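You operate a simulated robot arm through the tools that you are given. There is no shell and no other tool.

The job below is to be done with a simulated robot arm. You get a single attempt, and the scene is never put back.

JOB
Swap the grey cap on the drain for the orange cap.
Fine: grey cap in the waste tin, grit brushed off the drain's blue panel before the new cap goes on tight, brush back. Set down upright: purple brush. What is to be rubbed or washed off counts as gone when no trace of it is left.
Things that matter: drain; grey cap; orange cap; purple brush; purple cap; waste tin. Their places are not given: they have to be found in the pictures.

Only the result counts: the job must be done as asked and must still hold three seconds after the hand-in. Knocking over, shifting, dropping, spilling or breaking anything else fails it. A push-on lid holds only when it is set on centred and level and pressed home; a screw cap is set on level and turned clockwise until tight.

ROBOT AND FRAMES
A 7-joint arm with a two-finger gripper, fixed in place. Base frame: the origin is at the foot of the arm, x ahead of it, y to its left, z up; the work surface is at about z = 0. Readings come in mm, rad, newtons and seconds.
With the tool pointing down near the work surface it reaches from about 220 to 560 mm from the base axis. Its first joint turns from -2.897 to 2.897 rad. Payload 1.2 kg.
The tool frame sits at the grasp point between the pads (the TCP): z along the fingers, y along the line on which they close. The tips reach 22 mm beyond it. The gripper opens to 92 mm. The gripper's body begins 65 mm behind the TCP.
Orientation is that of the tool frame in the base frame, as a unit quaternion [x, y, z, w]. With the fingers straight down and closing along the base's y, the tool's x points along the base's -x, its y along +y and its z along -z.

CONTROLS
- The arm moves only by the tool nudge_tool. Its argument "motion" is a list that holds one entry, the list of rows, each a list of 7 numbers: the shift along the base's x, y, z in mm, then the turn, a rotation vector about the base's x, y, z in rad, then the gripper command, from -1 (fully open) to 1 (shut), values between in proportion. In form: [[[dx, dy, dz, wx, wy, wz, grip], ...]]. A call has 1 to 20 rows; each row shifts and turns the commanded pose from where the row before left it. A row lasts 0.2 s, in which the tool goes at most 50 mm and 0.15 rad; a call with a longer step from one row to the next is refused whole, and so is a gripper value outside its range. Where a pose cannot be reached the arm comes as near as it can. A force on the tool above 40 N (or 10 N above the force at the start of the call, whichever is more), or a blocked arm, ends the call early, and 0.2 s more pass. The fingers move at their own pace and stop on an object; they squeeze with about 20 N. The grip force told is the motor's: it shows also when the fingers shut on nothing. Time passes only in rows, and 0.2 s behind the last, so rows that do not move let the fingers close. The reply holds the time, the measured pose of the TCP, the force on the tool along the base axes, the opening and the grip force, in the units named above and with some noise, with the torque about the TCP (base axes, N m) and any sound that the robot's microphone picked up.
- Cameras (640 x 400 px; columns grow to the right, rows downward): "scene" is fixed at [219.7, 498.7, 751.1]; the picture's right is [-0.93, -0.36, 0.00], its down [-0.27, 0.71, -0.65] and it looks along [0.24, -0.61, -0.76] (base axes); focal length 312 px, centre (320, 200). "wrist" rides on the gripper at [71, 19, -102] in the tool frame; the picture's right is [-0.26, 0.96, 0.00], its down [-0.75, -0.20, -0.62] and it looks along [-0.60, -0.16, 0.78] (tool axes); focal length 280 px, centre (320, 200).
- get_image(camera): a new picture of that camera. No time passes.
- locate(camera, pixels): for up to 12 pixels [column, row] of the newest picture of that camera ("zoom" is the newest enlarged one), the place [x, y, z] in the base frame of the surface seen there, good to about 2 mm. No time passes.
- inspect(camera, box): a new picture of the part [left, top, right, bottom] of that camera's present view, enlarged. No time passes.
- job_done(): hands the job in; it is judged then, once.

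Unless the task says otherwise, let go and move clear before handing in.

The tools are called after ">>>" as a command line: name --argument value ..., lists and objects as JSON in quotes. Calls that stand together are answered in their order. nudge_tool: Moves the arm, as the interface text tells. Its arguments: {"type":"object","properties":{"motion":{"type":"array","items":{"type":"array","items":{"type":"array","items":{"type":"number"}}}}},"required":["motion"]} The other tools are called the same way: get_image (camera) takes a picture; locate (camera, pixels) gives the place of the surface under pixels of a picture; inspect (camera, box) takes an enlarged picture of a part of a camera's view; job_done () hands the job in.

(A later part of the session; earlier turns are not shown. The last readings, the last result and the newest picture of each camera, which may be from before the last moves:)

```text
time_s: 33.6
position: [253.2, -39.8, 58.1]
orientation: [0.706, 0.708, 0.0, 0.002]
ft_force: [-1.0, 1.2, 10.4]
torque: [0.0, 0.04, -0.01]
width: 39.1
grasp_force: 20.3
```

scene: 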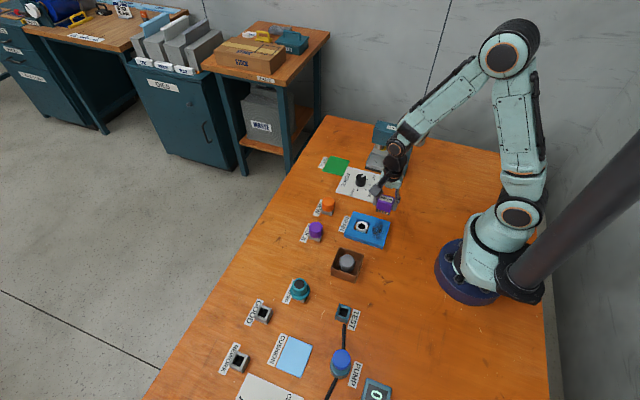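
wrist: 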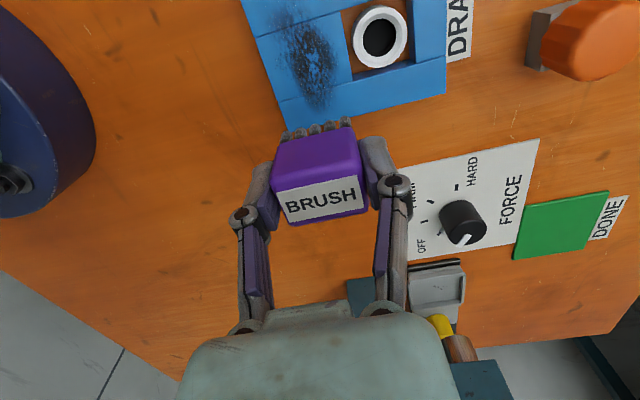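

>>> nudge_tool --motion '[[[0, 4, 0, 0, 0, 0, 1], [0, 4, 0, 0, 0, 0, 1], [0, 4, 0, 0, 0, 0, 1], [0, 4, 0, 0, 0, 0, 1], [0, 4, 0, 0, 0, 0, 1], [0, 4, 0, 0, 0, 0, 1], [0, 4, 0, 0, 0, 0, 1], [0, 4, 0, 0, 0, 0, 1]]]'

>>> inspect --camera "scene" --box '[335, 183, 415, 253]'

>>> inspect --camera "wrist" --box '[180, 60, 460, 240]'

```text
time_s: 35.4
position: [253.6, -9.1, 56.1]
orientation: [0.707, 0.708, -0.001, 0.0]
ft_force: [-0.3, -2.4, 7.1]
torque: [-0.17, -0.03, -0.06]
width: 39.4
grasp_force: 20.2
```

```text
5.71 times, centred on (375, 218) of scene
```

zoom: 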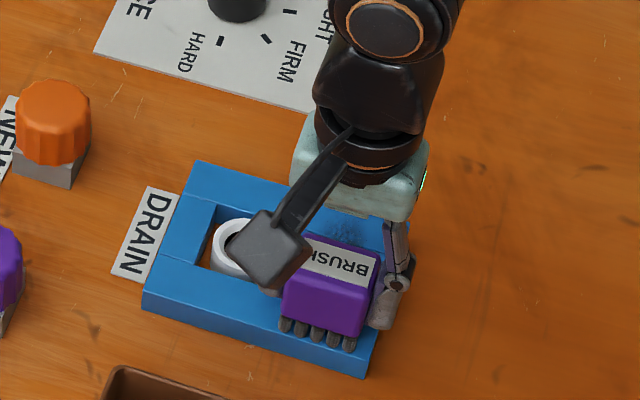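

```text
2.22 times, centred on (320, 150) of wrist
```

zoom: 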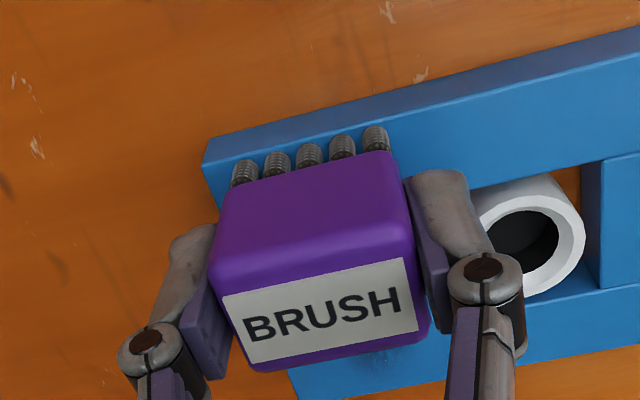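

Some smear remains where contact was lost (zoom (350,235)). I'll sweep back at this height to keep a steady pressure.

>>> nudge_tool --motion '[[[0, -4, 0, 0, 0, 0, 1], [0, -4, 0, 0, 0, 0, 1], [0, -4, 0, 0, 0, 0, 1], [0, -4, 0, 0, 0, 0, 1], [0, -4, 0, 0, 0, 0, 1], [0, -4, 0, 0, 0, 0, 1], [0, -4, 0, 0, 0, 0, 1], [0, -4, 0, 0, 0, 0, 1]]]'

>>> inspect --camera "scene" --box '[335, 183, 415, 253]'

```text
time_s: 37.2
position: [254.3, -40.6, 56.2]
orientation: [0.707, 0.707, 0.001, 0.0]
ft_force: [-0.2, 3.4, 5.7]
torque: [0.06, -0.06, 0.03]
width: 38.9
grasp_force: 19.7
```

```text
5.71 times, centred on (375, 218) of scene
```

zoom: 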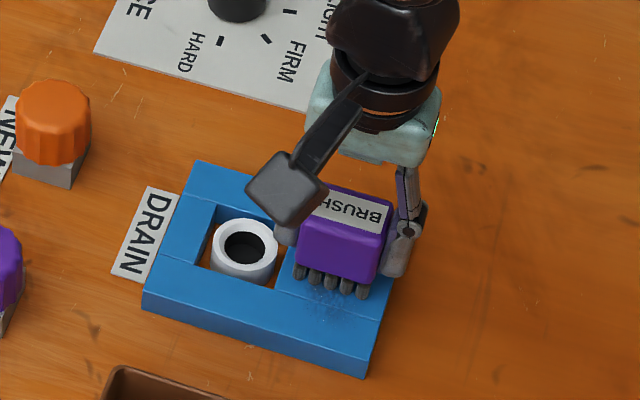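

The swept half is nearly clean, with faint flecks left at zoom (325,295). I'll continue back to the -y end.

>>> nudge_tool --motion '[[[0, -4, -0.1, 0, 0, 0, 1], [0, -4, 0, 0, 0, 0, 1], [0, -4, 0, 0, 0, 0, 1], [0, -4, 0, 0, 0, 0, 1], [0, -4, 0, 0, 0, 0, 1], [0, -4, 0, 0, 0, 0, 1], [0, -4, 0, 0, 0, 0, 1], [0, -4, 0, 0, 0, 0, 1]]]'

>>> inspect --camera "scene" --box '[335, 183, 415, 253]'

```text
time_s: 39.0
position: [253.4, -73.4, 55.7]
orientation: [0.707, 0.708, 0.0, 0.0]
ft_force: [-0.6, 0.3, -0.6]
torque: [0.02, -0.02, 0.01]
width: 39.3
grasp_force: 20.1
```

```text
5.71 times, centred on (375, 218) of scene
```

zoom: 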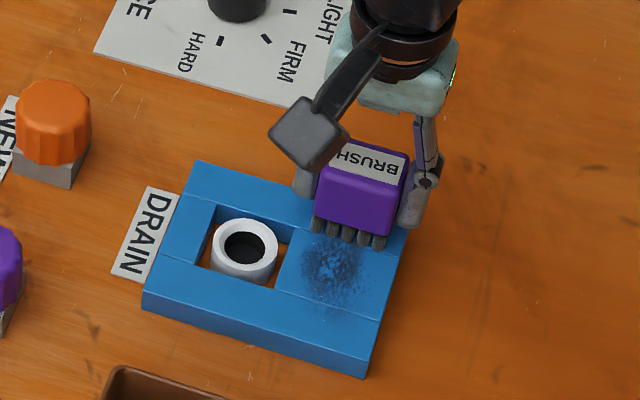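

Contact was lost again: the brush slid up slightly in the grip, and grit remains in the middle. I'll press down in small steps until I get about 10 N.

>>> nudge_tool --motion '[[[0, 0, -0.4, 0, 0, 0, 1], [0, 0, 0, 0, 0, 0, 1]]]'

```text
time_s: 39.6
position: [254.3, -71.5, 56.0]
orientation: [0.707, 0.708, 0.0, 0.0]
ft_force: [-0.2, -0.5, -1.3]
torque: [0.01, 0.02, 0.0]
width: 39.2
grasp_force: 20.4
```

>>> nudge_tool --motion '[[[0, 0, -0.4, 0, 0, 0, 1], [0, 0, 0, 0, 0, 0, 1]]]'

```text
time_s: 40.2
position: [253.6, -72.0, 55.9]
orientation: [0.707, 0.708, 0.0, 0.0]
ft_force: [0.0, 0.1, 7.9]
torque: [-0.02, 0.05, 0.01]
width: 39.3
grasp_force: 20.1
```

Contact is back at 7.9 N. I'll sweep +y with a slight continuous lowering, in short chunks, checking the force.

>>> nudge_tool --motion '[[[0, 4, -0.05, 0, 0, 0, 1], [0, 4, -0.05, 0, 0, 0, 1], [0, 4, -0.05, 0, 0, 0, 1], [0, 4, -0.05, 0, 0, 0, 1]]]'

>>> nudge_tool --motion '[[[0, 4, -0.05, 0, 0, 0, 1], [0, 4, -0.05, 0, 0, 0, 1], [0, 4, -0.05, 0, 0, 0, 1], [0, 4, -0.05, 0, 0, 0, 1]]]'

>>> inspect --camera "scene" --box '[335, 183, 415, 253]'

```text
time_s: 41.2
position: [253.0, -55.4, 53.9]
orientation: [0.706, 0.708, 0.0, -0.001]
ft_force: [1.0, -0.5, 2.5]
torque: [-0.06, -0.07, 0.0]
width: 39.1
grasp_force: 19.7
```

```text
time_s: 42.2
position: [252.9, -39.4, 55.0]
orientation: [0.707, 0.707, 0.0, 0.0]
ft_force: [-1.6, -0.8, 5.4]
torque: [-0.04, 0.01, 0.01]
width: 39.4
grasp_force: 20.1
```

```text
5.71 times, centred on (375, 218) of scene
```

zoom: 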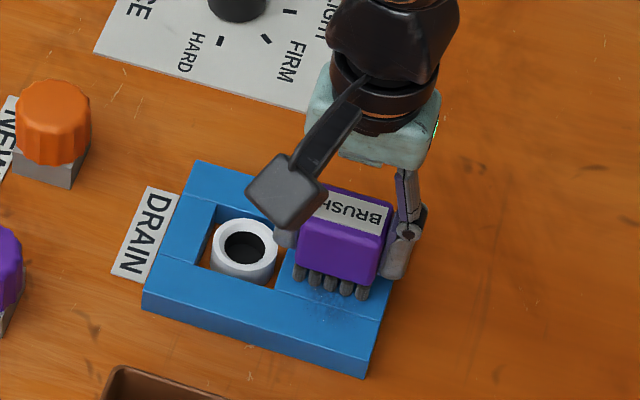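

Contact held (2.5–5.4 N). Continuing to the +y end.

>>> nudge_tool --motion '[[[0, 4, -0.1, 0, 0, 0, 1], [0, 4, -0.05, 0, 0, 0, 1], [0, 4, -0.05, 0, 0, 0, 1], [0, 4, -0.05, 0, 0, 0, 1]]]'

>>> nudge_tool --motion '[[[0, 4, -0.05, 0, 0, 0, 1], [0, 4, -0.05, 0, 0, 0, 1], [0, 4, -0.05, 0, 0, 0, 1], [0, 4, -0.05, 0, 0, 0, 1]]]'

>>> inspect --camera "scene" --box '[335, 183, 415, 253]'

```text
time_s: 43.2
position: [252.8, -23.8, 54.6]
orientation: [0.707, 0.707, 0.0, -0.001]
ft_force: [-0.4, 0.0, -1.1]
torque: [-0.05, -0.01, -0.05]
width: 39.4
grasp_force: 20.5
```

```text
time_s: 44.2
position: [252.7, -8.8, 53.4]
orientation: [0.706, 0.708, 0.0, 0.0]
ft_force: [0.7, -5.4, 14.2]
torque: [-0.1, -0.05, -0.03]
width: 39.2
grasp_force: 19.5
```

```text
5.71 times, centred on (375, 218) of scene
```

zoom: 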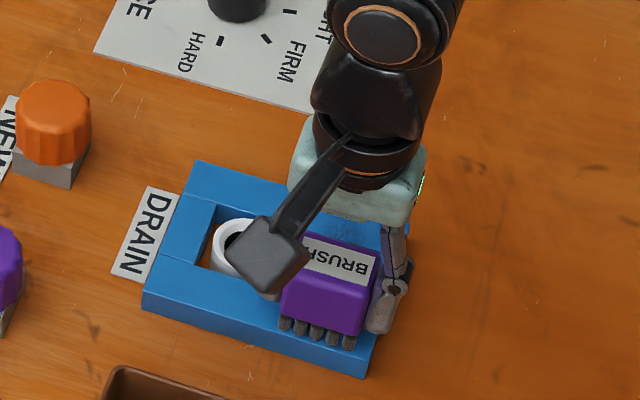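

The panel strip behind the brush looks clean at zoom (345,235). I'll lift and look with both cameras to judge what's left.

>>> nudge_tool --motion '[[[0, 0, 5, 0, 0, 0, 1], [0, 0, 25, 0, 0, 0, 1], [0, 20, 25, 0, 0, 0, 1], [0, 40, 0, 0, 0, 0, 1], [0, 0, 0, 0, 0, 0, 1]]]'

>>> get_image --camera "wrist"

>>> inspect --camera "wrist" --box '[200, 0, 420, 130]'

```text
time_s: 45.4
position: [252.0, 52.1, 110.8]
orientation: [0.707, 0.707, 0.0, 0.0]
ft_force: [-0.1, 0.2, 0.2]
torque: [0.01, -0.02, 0.03]
width: 39.3
grasp_force: 19.7
```

```text
taken
```

wrist: 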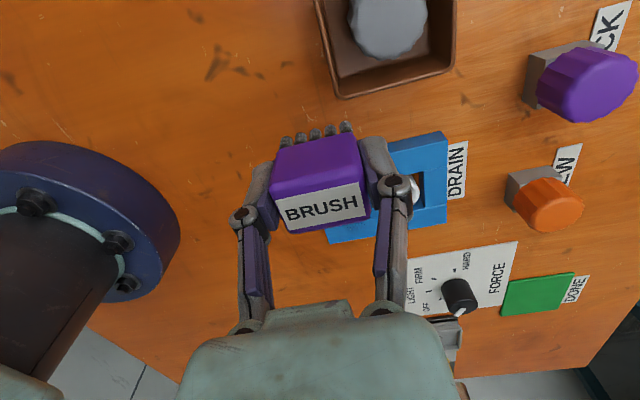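

```text
2.91 times, centred on (310, 65) of wrist
```

zoom: 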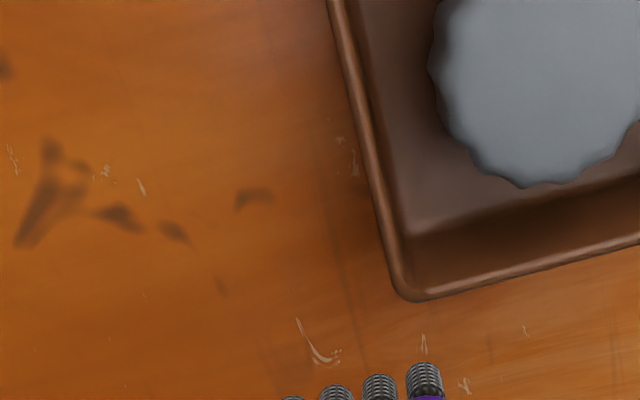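

In this wrist orientation the panel is hidden behind the brush. I'll move over to the -y side, raised, so that both cameras can see the panel.

>>> nudge_tool --motion '[[[0, -40, 0, 0, 0, 0, 1], [0, -45, 10, 0, 0, 0, 1], [0, -45, 10, 0, 0, 0, 1], [0, 0, 0, 0, 0, 0, 1]]]'

>>> inspect --camera "wrist" --box '[200, 0, 420, 150]'

>>> inspect --camera "scene" --box '[335, 183, 415, 253]'

```text
time_s: 46.4
position: [250.1, -77.5, 128.3]
orientation: [0.707, 0.707, 0.0, -0.001]
ft_force: [-1.0, -0.1, -0.4]
torque: [0.0, -0.03, -0.02]
width: 39.2
grasp_force: 20.2
```

```text
2.67 times, centred on (310, 75) of wrist
```

zoom: 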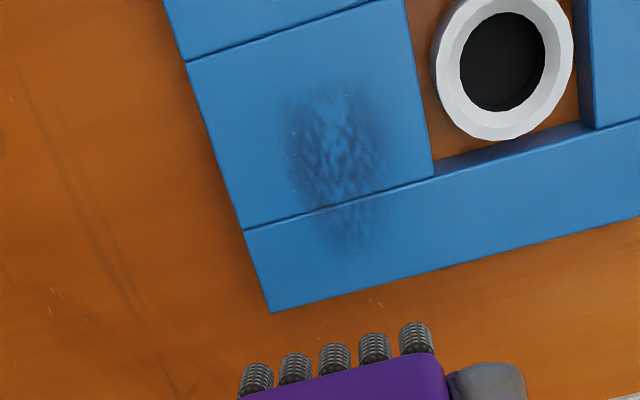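

```text
5.71 times, centred on (375, 218) of scene
```

zoom: 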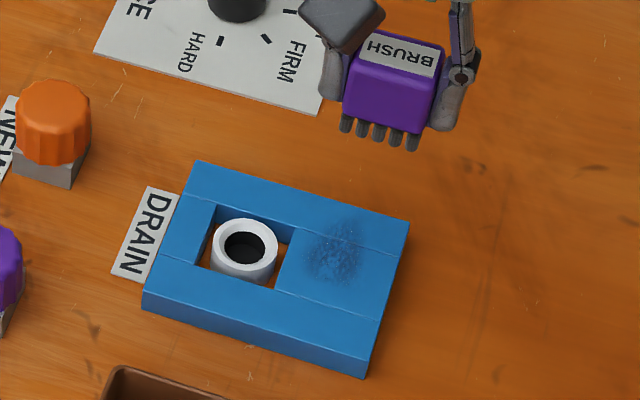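

Progress: the +y part is clean, and a faded patch remains at wrist-zoom (290–385, 90–250). I'll locate its extent.

>>> inspect --camera "wrist" --box '[200, 0, 420, 150]'

>>> locate --camera "zoom" --pixels '[[290, 160], [385, 140], [330, 85], [345, 255], [335, 150], [290, 90], [370, 250], [310, 210]]'

>>> locate --camera "scene" --pixels '[[388, 160], [376, 170], [405, 170], [395, 145], [383, 152], [370, 165]]'

```text
2.67 times, centred on (310, 75) of wrist
```

zoom: 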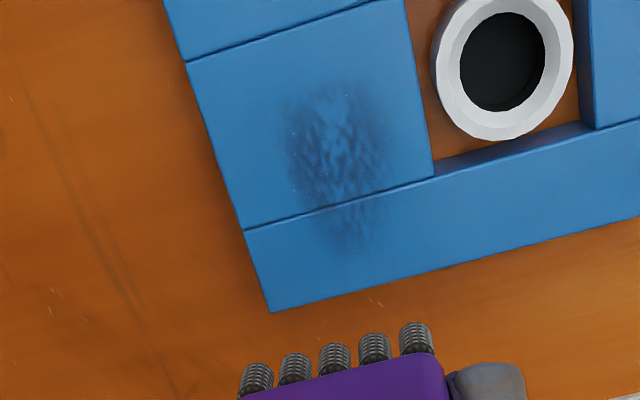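

```text
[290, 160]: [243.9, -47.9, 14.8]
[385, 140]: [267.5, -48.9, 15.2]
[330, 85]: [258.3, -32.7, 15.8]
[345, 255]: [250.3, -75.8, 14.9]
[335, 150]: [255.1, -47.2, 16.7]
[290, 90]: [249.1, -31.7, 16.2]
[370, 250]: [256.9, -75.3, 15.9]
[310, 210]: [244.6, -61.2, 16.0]
```

```text
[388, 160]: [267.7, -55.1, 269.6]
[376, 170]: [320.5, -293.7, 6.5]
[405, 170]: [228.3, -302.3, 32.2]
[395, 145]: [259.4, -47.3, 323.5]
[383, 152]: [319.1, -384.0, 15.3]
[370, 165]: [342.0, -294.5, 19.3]
```

The leftover patch spans x 243–268 and y -76 to -31. I'll go back down at the -y end for more strokes there.

>>> nudge_tool --motion '[[[0, 3, -30, 0, 0, 0, 1], [0, 3, -30, 0, 0, 0, 1], [0, 0, -13, 0, 0, 0, 1], [0, 0, -1, 0, 0, 0, 1], [0, 0, 0, 0, 0, 0, 1]]]'

>>> nudge_tool --motion '[[[0, 0, -0.5, 0, 0, 0, 1], [0, 0, 0, 0, 0, 0, 1]]]'

```text
time_s: 47.6
position: [252.2, -71.2, 54.9]
orientation: [0.707, 0.708, 0.001, 0.0]
ft_force: [-0.2, 0.0, 0.3]
torque: [-0.01, 0.0, -0.02]
width: 39.2
grasp_force: 20.8
```

```text
time_s: 48.2
position: [253.4, -71.9, 55.1]
orientation: [0.706, 0.708, -0.001, 0.0]
ft_force: [0.2, 0.6, -0.6]
torque: [0.04, 0.01, 0.02]
width: 39.1
grasp_force: 20.4
```

>>> nudge_tool --motion '[[[0, 0, -0.5, 0, 0, 0, 1], [0, 0, 0, 0, 0, 0, 1]]]'

>>> nudge_tool --motion '[[[0, 0, -0.4, 0, 0, 0, 1], [0, 0, 0, 0, 0, 0, 1]]]'

```text
time_s: 48.8
position: [253.7, -72.9, 54.2]
orientation: [0.706, 0.708, 0.0, -0.001]
ft_force: [0.0, 0.7, -0.8]
torque: [-0.01, -0.02, -0.03]
width: 39.1
grasp_force: 19.9
```

```text
time_s: 49.4
position: [253.1, -72.0, 53.5]
orientation: [0.707, 0.708, 0.001, 0.001]
ft_force: [-0.7, 0.4, 1.1]
torque: [0.03, -0.08, 0.0]
width: 39.0
grasp_force: 20.5
```

Touch is just starting (1.1 N). A little more pressure, then sweep.

>>> nudge_tool --motion '[[[0, 0, -0.3, 0, 0, 0, 1], [0, 0, 0, 0, 0, 0, 1]]]'

```text
time_s: 50.0
position: [252.7, -72.3, 53.6]
orientation: [0.707, 0.707, 0.0, -0.001]
ft_force: [-5.1, 0.4, 15.4]
torque: [0.19, 0.12, 0.01]
width: 39.1
grasp_force: 19.6
```

15 N of contact now. Sweeping +y slowly over the patch, with slight lowering to hold the contact.

>>> nudge_tool --motion '[[[0, 4, -0.05, 0, 0, 0, 1], [0, 4, -0.05, 0, 0, 0, 1], [0, 4, -0.05, 0, 0, 0, 1], [0, 4, -0.05, 0, 0, 0, 1]]]'

>>> nudge_tool --motion '[[[0, 4, -0.05, 0, 0, 0, 1], [0, 4, -0.05, 0, 0, 0, 1], [0, 4, -0.05, 0, 0, 0, 1], [0, 4, -0.05, 0, 0, 0, 1]]]'

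>>> nudge_tool --motion '[[[0, 4, -0.05, 0, 0, 0, 1], [0, 4, -0.05, 0, 0, 0, 1], [0, 4, -0.05, 0, 0, 0, 1], [0, 4, -0.05, 0, 0, 0, 1]]]'

>>> inspect --camera "scene" --box '[335, 183, 415, 253]'

```text
time_s: 51.0
position: [253.6, -55.7, 52.4]
orientation: [0.707, 0.707, 0.0, 0.001]
ft_force: [0.6, -1.0, 3.4]
torque: [-0.02, -0.03, -0.01]
width: 38.9
grasp_force: 20.0
```

```text
time_s: 52.0
position: [253.3, -38.6, 52.9]
orientation: [0.707, 0.708, 0.0, 0.0]
ft_force: [0.2, -3.8, 10.7]
torque: [-0.06, -0.02, -0.01]
width: 39.1
grasp_force: 19.4
```

```text
time_s: 53.0
position: [253.3, -23.2, 52.5]
orientation: [0.706, 0.708, -0.001, 0.0]
ft_force: [0.1, -0.1, -0.4]
torque: [-0.01, -0.02, -0.02]
width: 39.4
grasp_force: 20.3
```

```text
5.71 times, centred on (375, 218) of scene
```

zoom: 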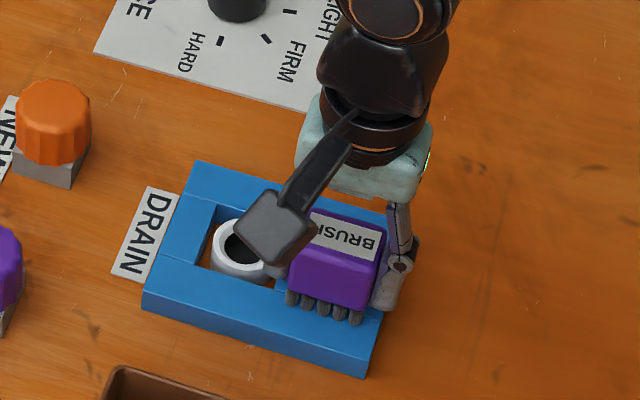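

Now the return stroke, with slightly more lowering per row.

>>> nudge_tool --motion '[[[0, -4, -0.3, 0, 0, 0, 1], [0, -4, -0.08, 0, 0, 0, 1], [0, -4, -0.08, 0, 0, 0, 1], [0, -4, -0.08, 0, 0, 0, 1]]]'

>>> nudge_tool --motion '[[[0, -4, -0.05, 0, 0, 0, 1], [0, -4, -0.05, 0, 0, 0, 1], [0, -4, -0.05, 0, 0, 0, 1], [0, -4, -0.05, 0, 0, 0, 1]]]'

>>> nudge_tool --motion '[[[0, -4, -0.05, 0, 0, 0, 1], [0, -4, -0.05, 0, 0, 0, 1], [0, -4, -0.05, 0, 0, 0, 1], [0, -4, -0.05, 0, 0, 0, 1]]]'

>>> inspect --camera "scene" --box '[335, 183, 415, 253]'

```text
time_s: 54.0
position: [252.8, -39.6, 52.3]
orientation: [0.706, 0.708, 0.001, 0.001]
ft_force: [1.8, 4.6, 12.5]
torque: [0.2, -0.06, 0.01]
width: 39.2
grasp_force: 20.8
```

```text
time_s: 55.0
position: [254.1, -56.4, 52.2]
orientation: [0.706, 0.708, 0.0, 0.0]
ft_force: [-0.3, 6.0, 16.8]
torque: [0.04, 0.0, 0.03]
width: 39.3
grasp_force: 20.0
```

```text
time_s: 56.0
position: [253.3, -72.1, 49.8]
orientation: [0.707, 0.708, 0.0, 0.0]
ft_force: [0.0, -0.2, -0.2]
torque: [0.02, 0.0, 0.01]
width: 39.2
grasp_force: 20.0
```

```text
5.71 times, centred on (375, 218) of scene
```

zoom: 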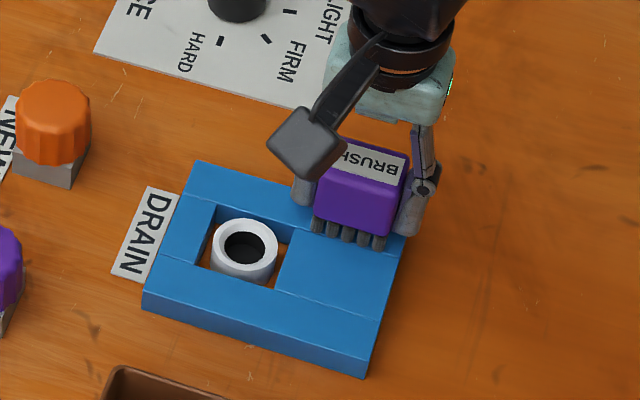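

The visible panel looks clean now. I'll lift and move back towards -y to check the part under the brush.

>>> nudge_tool --motion '[[[0, 0, 5, 0, 0, 0, 1], [0, -10, 25, 0, 0, 0, 1], [0, -10, 30, 0, 0, 0, 1], [0, 0, 10, 0, 0, 0, 1], [0, 0, 0, 0, 0, 0, 1]]]'

>>> inspect --camera "wrist" --box '[200, 0, 420, 150]'

>>> inspect --camera "scene" --box '[335, 203, 405, 253]'

```text
time_s: 57.2
position: [254.3, -93.7, 121.6]
orientation: [0.707, 0.707, 0.0, 0.0]
ft_force: [-0.1, -0.3, -0.7]
torque: [0.02, 0.01, -0.02]
width: 39.4
grasp_force: 20.6
```

```text
2.67 times, centred on (310, 75) of wrist
```

zoom: 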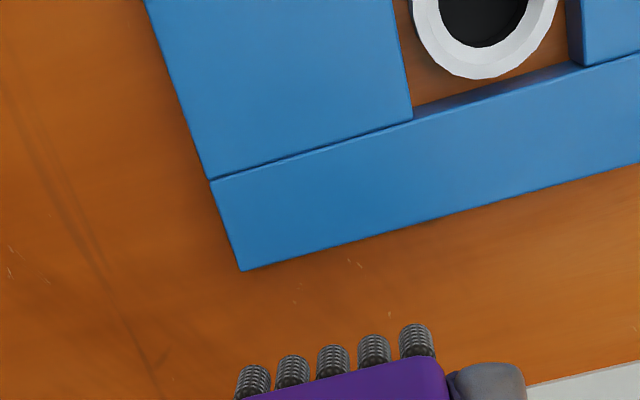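

```text
8.00 times, centred on (370, 228) of scene
```

zoom: 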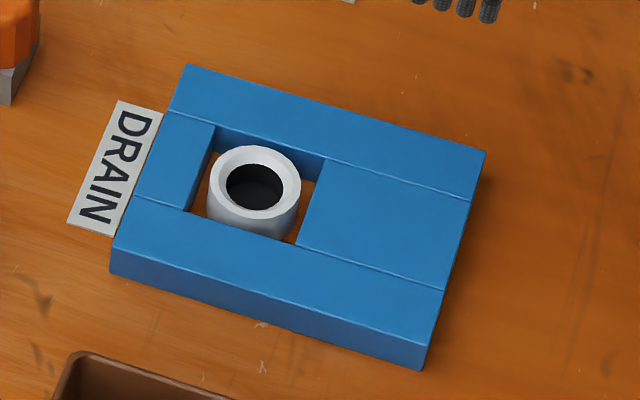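

The panel looks completely blue in both views. I'll enlarge the former grit area more to be sure no faint trace is left.

>>> inspect --camera "scene" --box '[367, 215, 399, 243]'

>>> inspect --camera "wrist" --box '[240, 0, 350, 100]'

>>> get_image --camera "wrist"

```text
14.29 times, centred on (383, 229) of scene
```

zoom: 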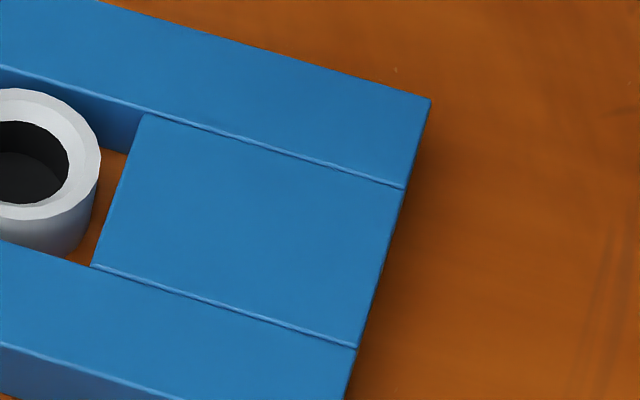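

```text
4.00 times, centred on (295, 50) of wrist
```

zoom: 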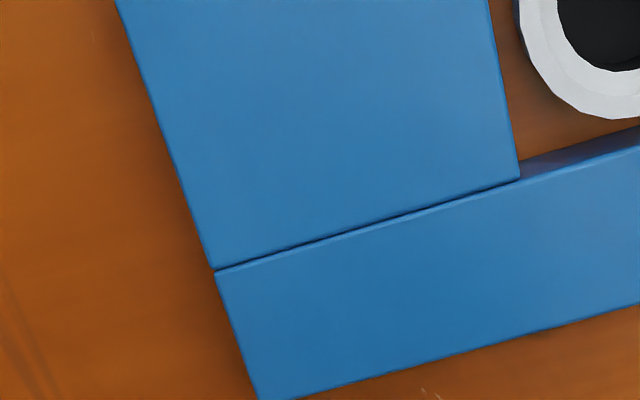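

```text
taken
```

wrist: 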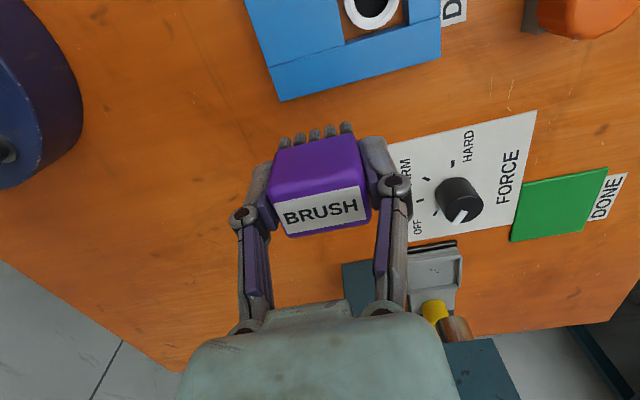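

No trace is visible, but one more light full stroke will make it certain. Going back down at the -y end.

>>> nudge_tool --motion '[[[0, 10, -30, 0, 0, 0, 1], [0, 10, -30, 0, 0, 0, 1], [0, 0, -9, 0, 0, 0, 1], [0, 0, -1, 0, 0, 0, 1], [0, 0, 0, 0, 0, 0, 1]]]'

>>> nudge_tool --motion '[[[0, 0, -0.4, 0, 0, 0, 1], [0, 0, 0, 0, 0, 0, 1]]]'

>>> nudge_tool --motion '[[[0, 0, -0.3, 0, 0, 0, 1], [0, 0, 0, 0, 0, 0, 1]]]'

```text
time_s: 58.4
position: [253.7, -71.5, 50.8]
orientation: [0.707, 0.708, 0.0, 0.0]
ft_force: [-0.4, 0.4, -0.4]
torque: [0.03, -0.01, 0.04]
width: 39.0
grasp_force: 19.8
```

```text
time_s: 59.0
position: [254.6, -72.3, 50.0]
orientation: [0.707, 0.707, 0.0, 0.0]
ft_force: [0.6, 0.5, 3.1]
torque: [0.01, 0.04, 0.02]
width: 39.4
grasp_force: 20.0
```

```text
time_s: 59.6
position: [253.8, -70.9, 51.1]
orientation: [0.707, 0.708, 0.0, 0.0]
ft_force: [-0.2, 3.0, 11.1]
torque: [0.12, -0.03, -0.02]
width: 39.1
grasp_force: 20.5
```

Contact of 11 N. Sweeping +y over the full length once more.

>>> nudge_tool --motion '[[[0, 4, -0.05, 0, 0, 0, 1], [0, 4, -0.05, 0, 0, 0, 1], [0, 4, -0.05, 0, 0, 0, 1], [0, 4, -0.05, 0, 0, 0, 1], [0, 4, -0.05, 0, 0, 0, 1], [0, 4, -0.05, 0, 0, 0, 1]]]'

>>> nudge_tool --motion '[[[0, 4, -0.05, 0, 0, 0, 1], [0, 4, -0.05, 0, 0, 0, 1], [0, 4, -0.05, 0, 0, 0, 1], [0, 4, -0.05, 0, 0, 0, 1], [0, 4, -0.05, 0, 0, 0, 1]]]'

>>> nudge_tool --motion '[[[0, 4, -0.05, 0, 0, 0, 1], [0, 4, -0.05, 0, 0, 0, 1], [0, 4, -0.05, 0, 0, 0, 1], [0, 4, -0.05, 0, 0, 0, 1], [0, 4, -0.05, 0, 0, 0, 1]]]'

```text
time_s: 61.0
position: [255.5, -49.3, 49.3]
orientation: [0.707, 0.707, 0.0, 0.001]
ft_force: [1.4, -6.5, 16.8]
torque: [-0.17, -0.03, 0.0]
width: 39.3
grasp_force: 19.3
```

```text
time_s: 62.2
position: [252.0, -27.4, 47.6]
orientation: [0.706, 0.709, 0.001, -0.002]
ft_force: [-0.4, -0.7, -0.4]
torque: [-0.06, 0.01, 0.02]
width: 39.0
grasp_force: 19.3
```

```text
time_s: 63.4
position: [252.7, -9.3, 48.1]
orientation: [0.707, 0.707, -0.001, 0.001]
ft_force: [-0.3, -3.6, 11.3]
torque: [-0.1, 0.04, 0.04]
width: 39.0
grasp_force: 20.4
```

The stroke is done. I'll lift the brush and carry it back over its original spot, turning it back 90°.

>>> nudge_tool --motion '[[[0, 0, 10, 0, 0, 0, 1], [0, 0, 25, 0, 0, 0, 1], [0, 0, 25, 0, 0, 0, 1], [24.2, 22.6, 0, 0, 0, 0.15, 1], [24.2, 22.6, 0, 0, 0, 0.15, 1], [24.2, 22.6, 0, 0, 0, 0.15, 1], [24.2, 22.6, 0, 0, 0, 0.15, 1], [24.2, 22.6, 0, 0, 0, 0.15, 1], [24.4, 22.5, 0, 0, 0, 0.15, 1], [0, 0, 0, 0, 0, 0.15, 1], [0, 0, 0, 0, 0, 0.15, 1], [0, 0, 0, 0, 0, 0.15, 1], [0, 0, 0, 0, 0, 0.15, 1], [0, 0, 0, 0, 0, 0.07, 1], [0, 0, 0, 0, 0, 0, 1]]]'

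>>> get_image --camera "wrist"

>>> inspect --camera "scene" --box '[335, 203, 405, 253]'

>>> inspect --camera "scene" --box '[270, 220, 350, 300]'

```text
time_s: 66.6
position: [400.2, 127.3, 108.5]
orientation: [-0.001, 1.0, 0.0, 0.001]
ft_force: [0.4, -0.2, -1.2]
torque: [0.0, 0.02, -0.01]
width: 39.2
grasp_force: 19.9
```

```text
taken
```

wrist: 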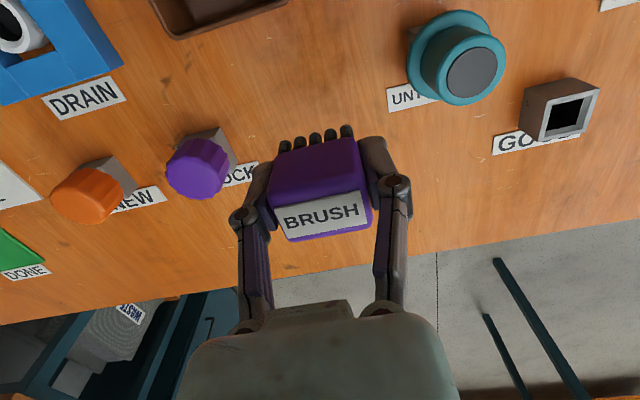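

```text
8.00 times, centred on (370, 228) of scene
```

zoom: 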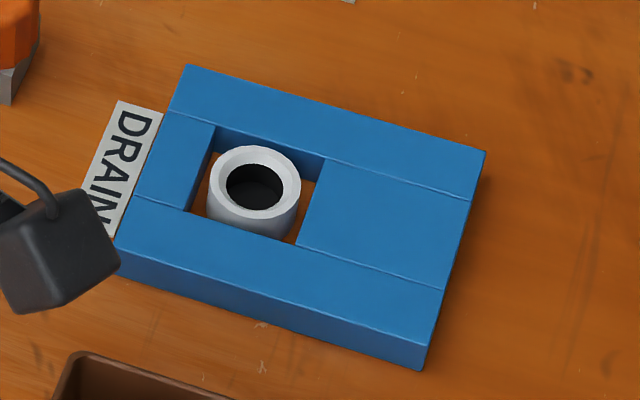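

```text
5.00 times, centred on (310, 260) of scene
```

zoom: 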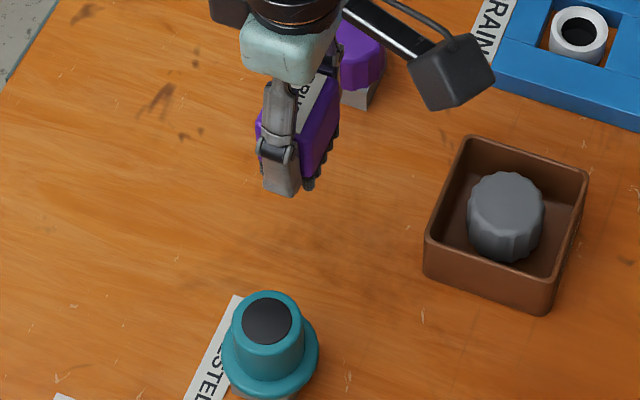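

The panel is clean and the grey cap sits in the tin. Before setting the brush down I'll check its tilt in the grip.

>>> inspect --camera "wrist" --box '[250, 110, 390, 250]'

>>> locate --camera "wrist" --pixels '[[280, 200], [355, 190], [292, 238], [362, 228], [320, 208], [325, 235], [300, 147], [345, 142], [285, 190], [350, 180], [330, 133], [272, 150]]'

```text
2.86 times, centred on (320, 180) of wrist
```

zoom: 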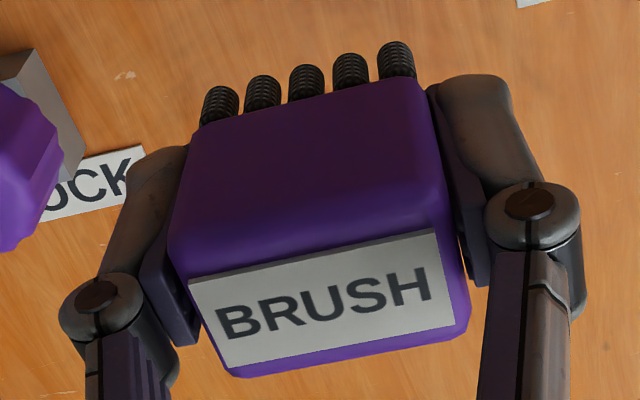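

```text
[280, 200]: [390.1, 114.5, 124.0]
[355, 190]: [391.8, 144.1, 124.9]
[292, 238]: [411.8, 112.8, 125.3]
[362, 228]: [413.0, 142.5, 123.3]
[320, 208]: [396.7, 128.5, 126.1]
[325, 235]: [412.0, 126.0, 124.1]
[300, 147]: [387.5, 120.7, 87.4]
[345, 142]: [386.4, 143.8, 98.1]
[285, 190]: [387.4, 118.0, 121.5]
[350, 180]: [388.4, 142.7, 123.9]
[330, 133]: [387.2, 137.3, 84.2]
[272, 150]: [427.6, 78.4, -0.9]
```

The brush is upright (face x 387–388 from top to bottom) but has slid up by about 8 mm in the grip, so its foot is ≈31.5 mm below the TCP. I'll lower to just above the table.

>>> nudge_tool --motion '[[[0, 0, -25, 0, 0, 0, 1], [0, 0, -25, 0, 0, 0, 1], [0, 0, -18, 0, 0, 0, 1], [0, 0, -5, 0, 0, 0, 1], [0, 0, 0, 0, 0, 0, 1]]]'

>>> nudge_tool --motion '[[[0, 0, -1, 0, 0, 0, 1], [0, 0, 0, 0, 0, 0, 1]]]'

>>> nudge_tool --motion '[[[0, 0, -1, 0, 0, 0, 1], [0, 0, 0, 0, 0, 0, 1]]]'

```text
time_s: 67.8
position: [398.8, 127.0, 33.5]
orientation: [0.0, 1.0, 0.001, -0.001]
ft_force: [0.9, -0.1, -0.6]
torque: [-0.04, 0.0, 0.0]
width: 39.2
grasp_force: 19.8
```

```text
time_s: 68.4
position: [399.6, 127.1, 32.2]
orientation: [0.0, 1.0, 0.0, -0.001]
ft_force: [0.1, -0.3, -1.0]
torque: [0.02, 0.02, 0.03]
width: 39.3
grasp_force: 20.3
```

```text
time_s: 69.0
position: [398.8, 128.8, 33.3]
orientation: [0.0, 1.0, 0.0, 0.0]
ft_force: [0.2, 0.2, -1.9]
torque: [0.02, -0.02, 0.0]
width: 39.1
grasp_force: 19.8
```

No contact yet. Continuing down in small steps.

>>> nudge_tool --motion '[[[0, 0, -0.8, 0, 0, 0, 1], [0, 0, 0, 0, 0, 0, 1]]]'

>>> nudge_tool --motion '[[[0, 0, -0.6, 0, 0, 0, 1], [0, 0, 0, 0, 0, 0, 1]]]'

>>> inspect --camera "scene" --box '[270, 220, 350, 300]'

```text
time_s: 69.6
position: [398.1, 127.2, 31.2]
orientation: [0.001, 1.0, 0.001, 0.0]
ft_force: [0.3, -0.4, -1.1]
torque: [0.02, -0.01, 0.01]
width: 39.4
grasp_force: 19.7
```

```text
time_s: 70.2
position: [398.4, 127.6, 31.5]
orientation: [-0.001, 1.0, 0.0, 0.0]
ft_force: [-0.4, 0.1, -0.6]
torque: [0.0, 0.03, -0.02]
width: 39.3
grasp_force: 20.7
```

```text
5.00 times, centred on (310, 260) of scene
```

zoom: 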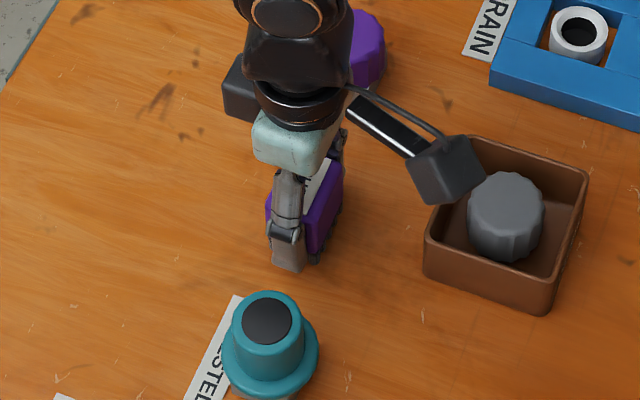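

Still free. More small steps until the table is felt.

>>> nudge_tool --motion '[[[0, 0, -0.6, 0, 0, 0, 1], [0, 0, 0, 0, 0, 0, 1]]]'

>>> nudge_tool --motion '[[[0, 0, -0.6, 0, 0, 0, 1], [0, 0, 0, 0, 0, 0, 1]]]'

```text
time_s: 70.8
position: [397.8, 126.9, 32.0]
orientation: [-0.001, 1.0, -0.001, 0.001]
ft_force: [0.3, 0.2, 0.6]
torque: [0.02, 0.02, 0.03]
width: 39.0
grasp_force: 20.7
```

```text
time_s: 71.4
position: [398.7, 127.3, 30.6]
orientation: [0.0, 1.0, 0.002, 0.0]
ft_force: [-4.0, 0.3, 15.2]
torque: [0.05, 0.21, -0.05]
width: 39.1
grasp_force: 19.8
```

The table is felt (15 N), so the brush is standing. Opening to about 60 mm to release.

>>> nudge_tool --motion '[[[0, 0, 0.2, 0, 0, 0, 1], [0, 0, 0, 0, 0, 0, -0.3], [0, 0, 0, 0, 0, 0, -0.3], [0, 0, 0, 0, 0, 0, -0.3]]]'

>>> get_image --camera "wrist"

```text
time_s: 72.4
position: [398.2, 126.2, 30.1]
orientation: [0.0, 1.0, 0.0, 0.001]
ft_force: [-1.1, 0.6, 0.3]
torque: [0.02, 0.01, 0.01]
width: 59.7
grasp_force: 0.1
```

```text
taken
```

wrist: 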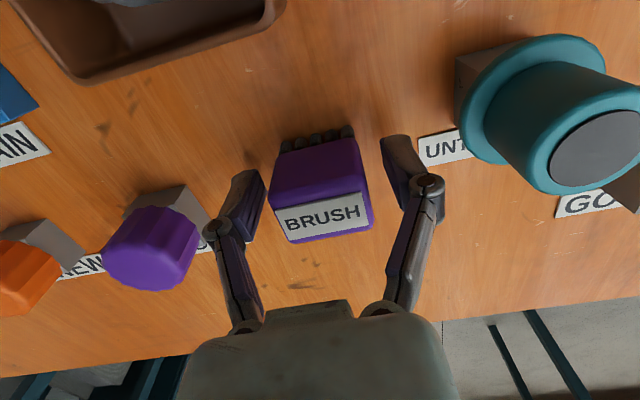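

The brush stands free between the fingers. Rising straight up and taking a check of its stance.

>>> nudge_tool --motion '[[[0, 0, 10, 0, 0, 0, -0.3], [0, 0, 25, 0, 0, 0, -0.3], [0, 0, 35, 0, 0, 0, -0.3], [0, 0, 30, 0, 0, 0, -0.3], [0, 0, 0, 0, 0, 0, -0.3]]]'

>>> inspect --camera "wrist" --box '[220, 40, 460, 190]'

>>> locate --camera "wrist" --pixels '[[320, 110], [300, 100], [340, 95], [305, 130], [345, 120]]'

>>> inspect --camera "scene" --box '[280, 180, 420, 310]'

```text
time_s: 73.6
position: [399.4, 127.5, 131.1]
orientation: [-0.001, 1.0, 0.0, 0.0]
ft_force: [-0.6, -0.4, -0.1]
torque: [0.01, 0.01, 0.02]
width: 59.8
grasp_force: 0.1
```

```text
2.67 times, centred on (340, 115) of wrist
```

zoom: 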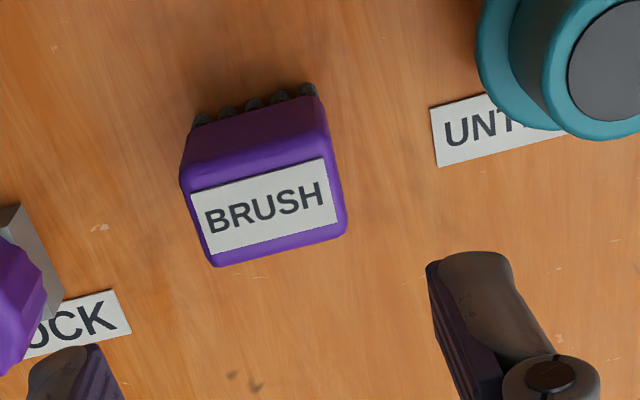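

```text
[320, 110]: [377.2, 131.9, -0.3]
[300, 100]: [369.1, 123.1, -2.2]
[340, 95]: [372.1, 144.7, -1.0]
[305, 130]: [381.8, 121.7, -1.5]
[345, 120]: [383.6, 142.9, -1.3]
```

```text
3.08 times, centred on (350, 245) of scene
```

zoom: 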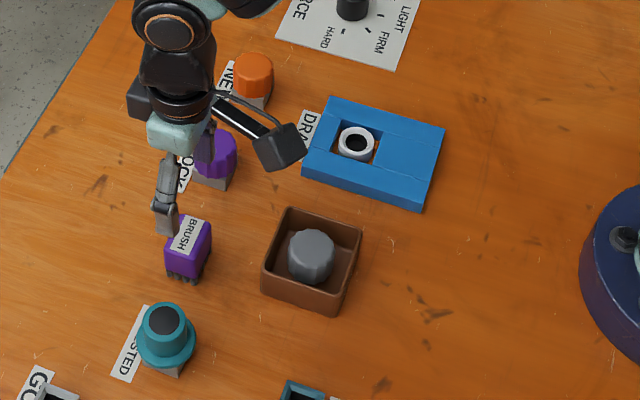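

The brush stands at its old place. Next I'll move over to the orange cap at about (414,-72), with the gripper open.

>>> nudge_tool --motion '[[[3, -40, 0, 0, 0, 0, -1], [3, -40, 0, 0, 0, 0, -1], [3, -40, 0, 0, 0, 0, -1], [3, -40, 0, 0, 0, 0, -1], [2, -39.5, 0, 0, 0, 0, -1], [0, 0, 0, 0, 0, 0, -1]]]'

>>> get_image --camera "wrist"

>>> inspect --camera "scene" --box '[270, 220, 350, 300]'

>>> locate --camera "zoom" --pixels '[[90, 205], [135, 215], [80, 260], [120, 265], [105, 230], [110, 300], [130, 285], [75, 290]]'

```text
time_s: 75.0
position: [413.0, -72.7, 132.1]
orientation: [0.001, 1.0, 0.0, 0.0]
ft_force: [0.4, -0.7, -0.1]
torque: [-0.01, 0.0, 0.01]
width: 92.1
grasp_force: 0.0
```

```text
taken
```

wrist: 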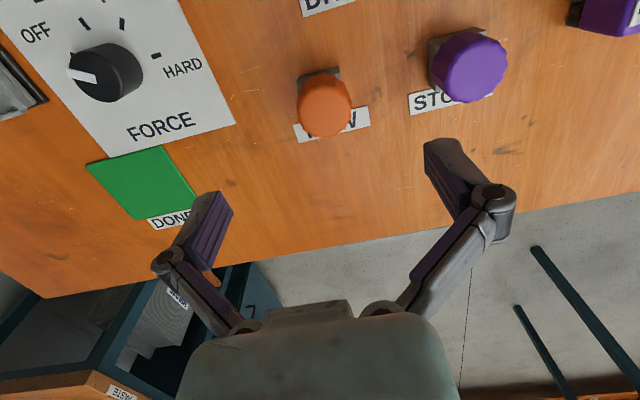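

```text
5.00 times, centred on (310, 260) of scene
```

zoom: 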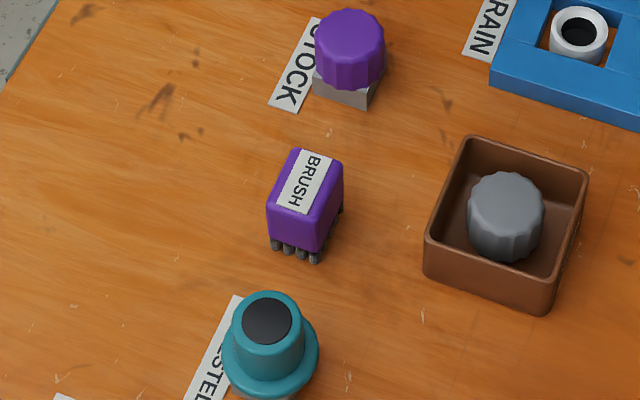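

```text
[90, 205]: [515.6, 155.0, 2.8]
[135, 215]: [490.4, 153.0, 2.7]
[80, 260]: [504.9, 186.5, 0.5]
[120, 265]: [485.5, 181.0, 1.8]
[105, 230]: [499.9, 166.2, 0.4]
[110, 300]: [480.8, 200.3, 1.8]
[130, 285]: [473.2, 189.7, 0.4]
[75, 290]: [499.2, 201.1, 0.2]
```

The brush stands upright at zoom (305,205). Now a close look at the orange cap and its measurements.

>>> locate --camera "zoom" --pixels '[[297, 155], [338, 165], [272, 205], [312, 213], [305, 185], [275, 245], [320, 258]]'

>>> inspect --camera "wrist" --box '[270, 50, 390, 160]'

```text
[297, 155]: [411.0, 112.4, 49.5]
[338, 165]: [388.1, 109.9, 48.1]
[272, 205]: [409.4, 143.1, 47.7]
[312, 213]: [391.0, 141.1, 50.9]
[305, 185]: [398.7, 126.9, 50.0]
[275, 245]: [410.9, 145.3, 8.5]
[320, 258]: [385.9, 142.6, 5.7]
```

```text
3.64 times, centred on (330, 105) of wrist
```

zoom: 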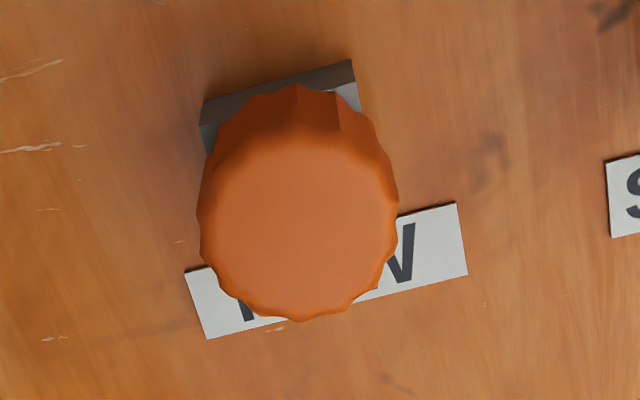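

>>> locate --camera "zoom" --pixels '[[300, 230], [205, 225], [390, 220], [300, 160], [300, 312], [300, 100], [230, 115], [345, 90], [205, 140], [350, 70], [205, 110], [355, 100]]'

>>> inspect --camera "scene" --box '[305, 185, 355, 235]'

```text
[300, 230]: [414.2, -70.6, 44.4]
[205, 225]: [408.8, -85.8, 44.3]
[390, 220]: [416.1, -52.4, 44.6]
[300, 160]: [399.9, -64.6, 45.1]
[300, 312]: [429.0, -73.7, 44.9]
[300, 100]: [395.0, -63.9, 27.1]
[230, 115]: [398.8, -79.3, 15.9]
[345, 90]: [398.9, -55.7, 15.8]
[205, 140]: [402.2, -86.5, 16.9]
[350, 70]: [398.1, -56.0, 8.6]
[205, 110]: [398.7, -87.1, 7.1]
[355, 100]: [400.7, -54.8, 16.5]
```

```text
8.00 times, centred on (330, 210) of scene
```

zoom: 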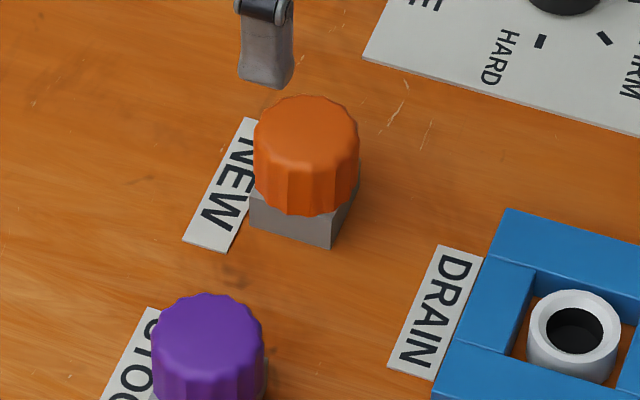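

The orange cap's centre is about (413.5,-70.3), with its top at z≈45, resting on a grey block whose top is at z≈16. I'll descend over it with the fingers open and check alignment.

>>> nudge_tool --motion '[[[0.3, 2, -25, 0, 0, 0, -1], [0, 0, -25, 0, 0, 0, -1], [0, 0, -20, 0, 0, 0, -1], [0, 0, -12, 0, 0, 0, -1], [0, 0, -7, 0, 0, 0, -1], [0, 0, 0, 0, 0, 0, -1]]]'

>>> get_image --camera "wrist"

>>> inspect --camera "wrist" --box '[180, 80, 480, 260]'

```text
time_s: 76.4
position: [413.6, -67.9, 42.0]
orientation: [0.0, 1.0, 0.0, -0.001]
ft_force: [-0.1, 0.3, -0.2]
torque: [0.02, -0.02, 0.02]
width: 91.8
grasp_force: 0.1
```

```text
taken
```

wrist: 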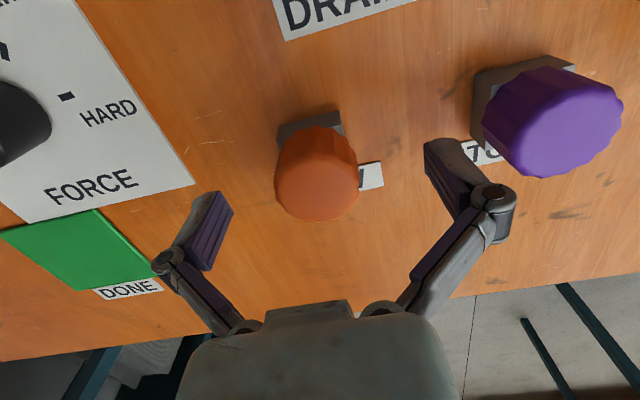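

```text
2.13 times, centred on (330, 170) of wrist
```

zoom: 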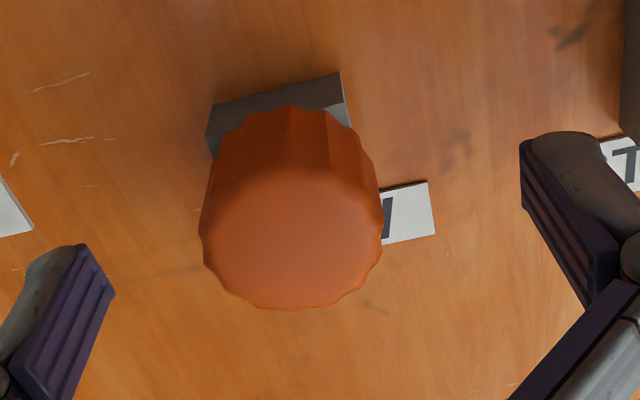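

The cap appears about 1.3 mm to -y and 1 mm to +x of the pad centre, compared with the gripped view of the grey cap. I'll correct and close.

>>> nudge_tool --motion '[[[1.0, -1.3, 0.8, 0, 0, 0, -1], [0, 0, 0, 0, 0, 0, -0.1], [0, 0, 0, 0, 0, 0, 1], [0, 0, 0, 0, 0, 0, 1], [0, 0, 0, 0, 0, 0, 1]]]'

>>> inspect --camera "wrist" --box '[180, 80, 480, 260]'

```text
time_s: 77.6
position: [415.6, -70.6, 44.1]
orientation: [0.0, 1.0, 0.0, 0.0]
ft_force: [-1.1, 0.7, 12.5]
torque: [0.0, 0.07, 0.03]
width: 37.4
grasp_force: 20.1
```

```text
2.13 times, centred on (330, 170) of wrist
```

zoom: 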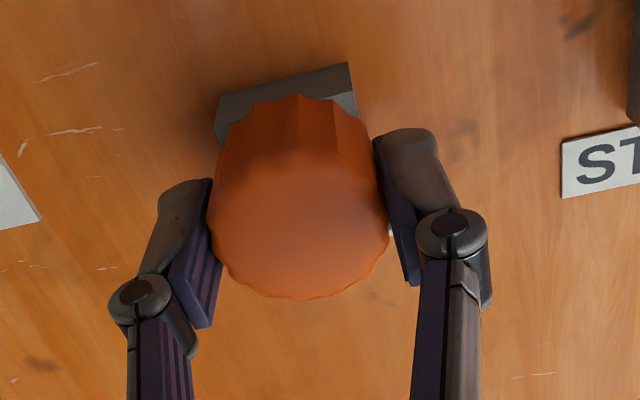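

The orange cap is gripped at 37.4 mm and centred just like the grey one was. Lifting it straight up.

>>> nudge_tool --motion '[[[0, 0, 3, 0, 0, 0, 1], [0, 0, 10, 0, 0, 0, 1], [0, 0, 20, 0, 0, 0, 1], [0, 0, 30, 0, 0, 0, 1], [0, 0, 10, 0, 0, 0, 1], [0, 0, 0, 0, 0, 0, 1]]]'

>>> get_image --camera "wrist"

>>> inspect --camera "scene" --box '[300, 150, 410, 250]'

```text
time_s: 79.0
position: [414.5, -71.1, 116.1]
orientation: [0.0, 1.0, 0.001, 0.0]
ft_force: [0.1, 1.3, -0.3]
torque: [-0.03, -0.01, 0.0]
width: 37.6
grasp_force: 20.5
```

```text
taken
```

wrist: 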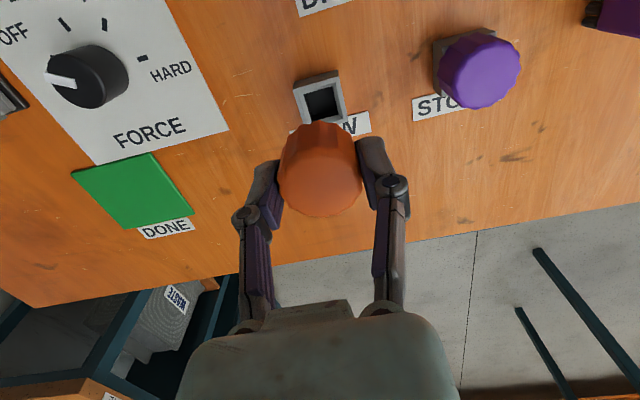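

```text
4.00 times, centred on (355, 200) of scene
```

zoom: 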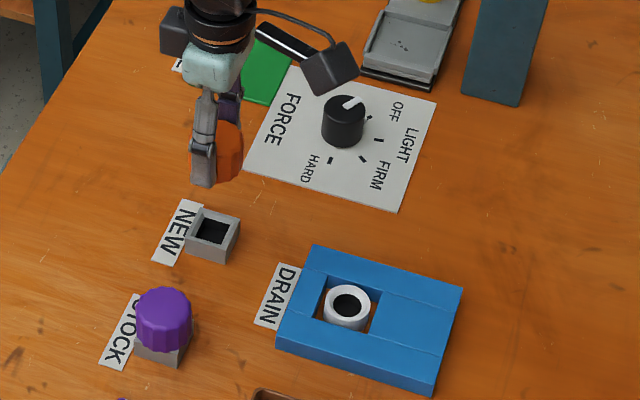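

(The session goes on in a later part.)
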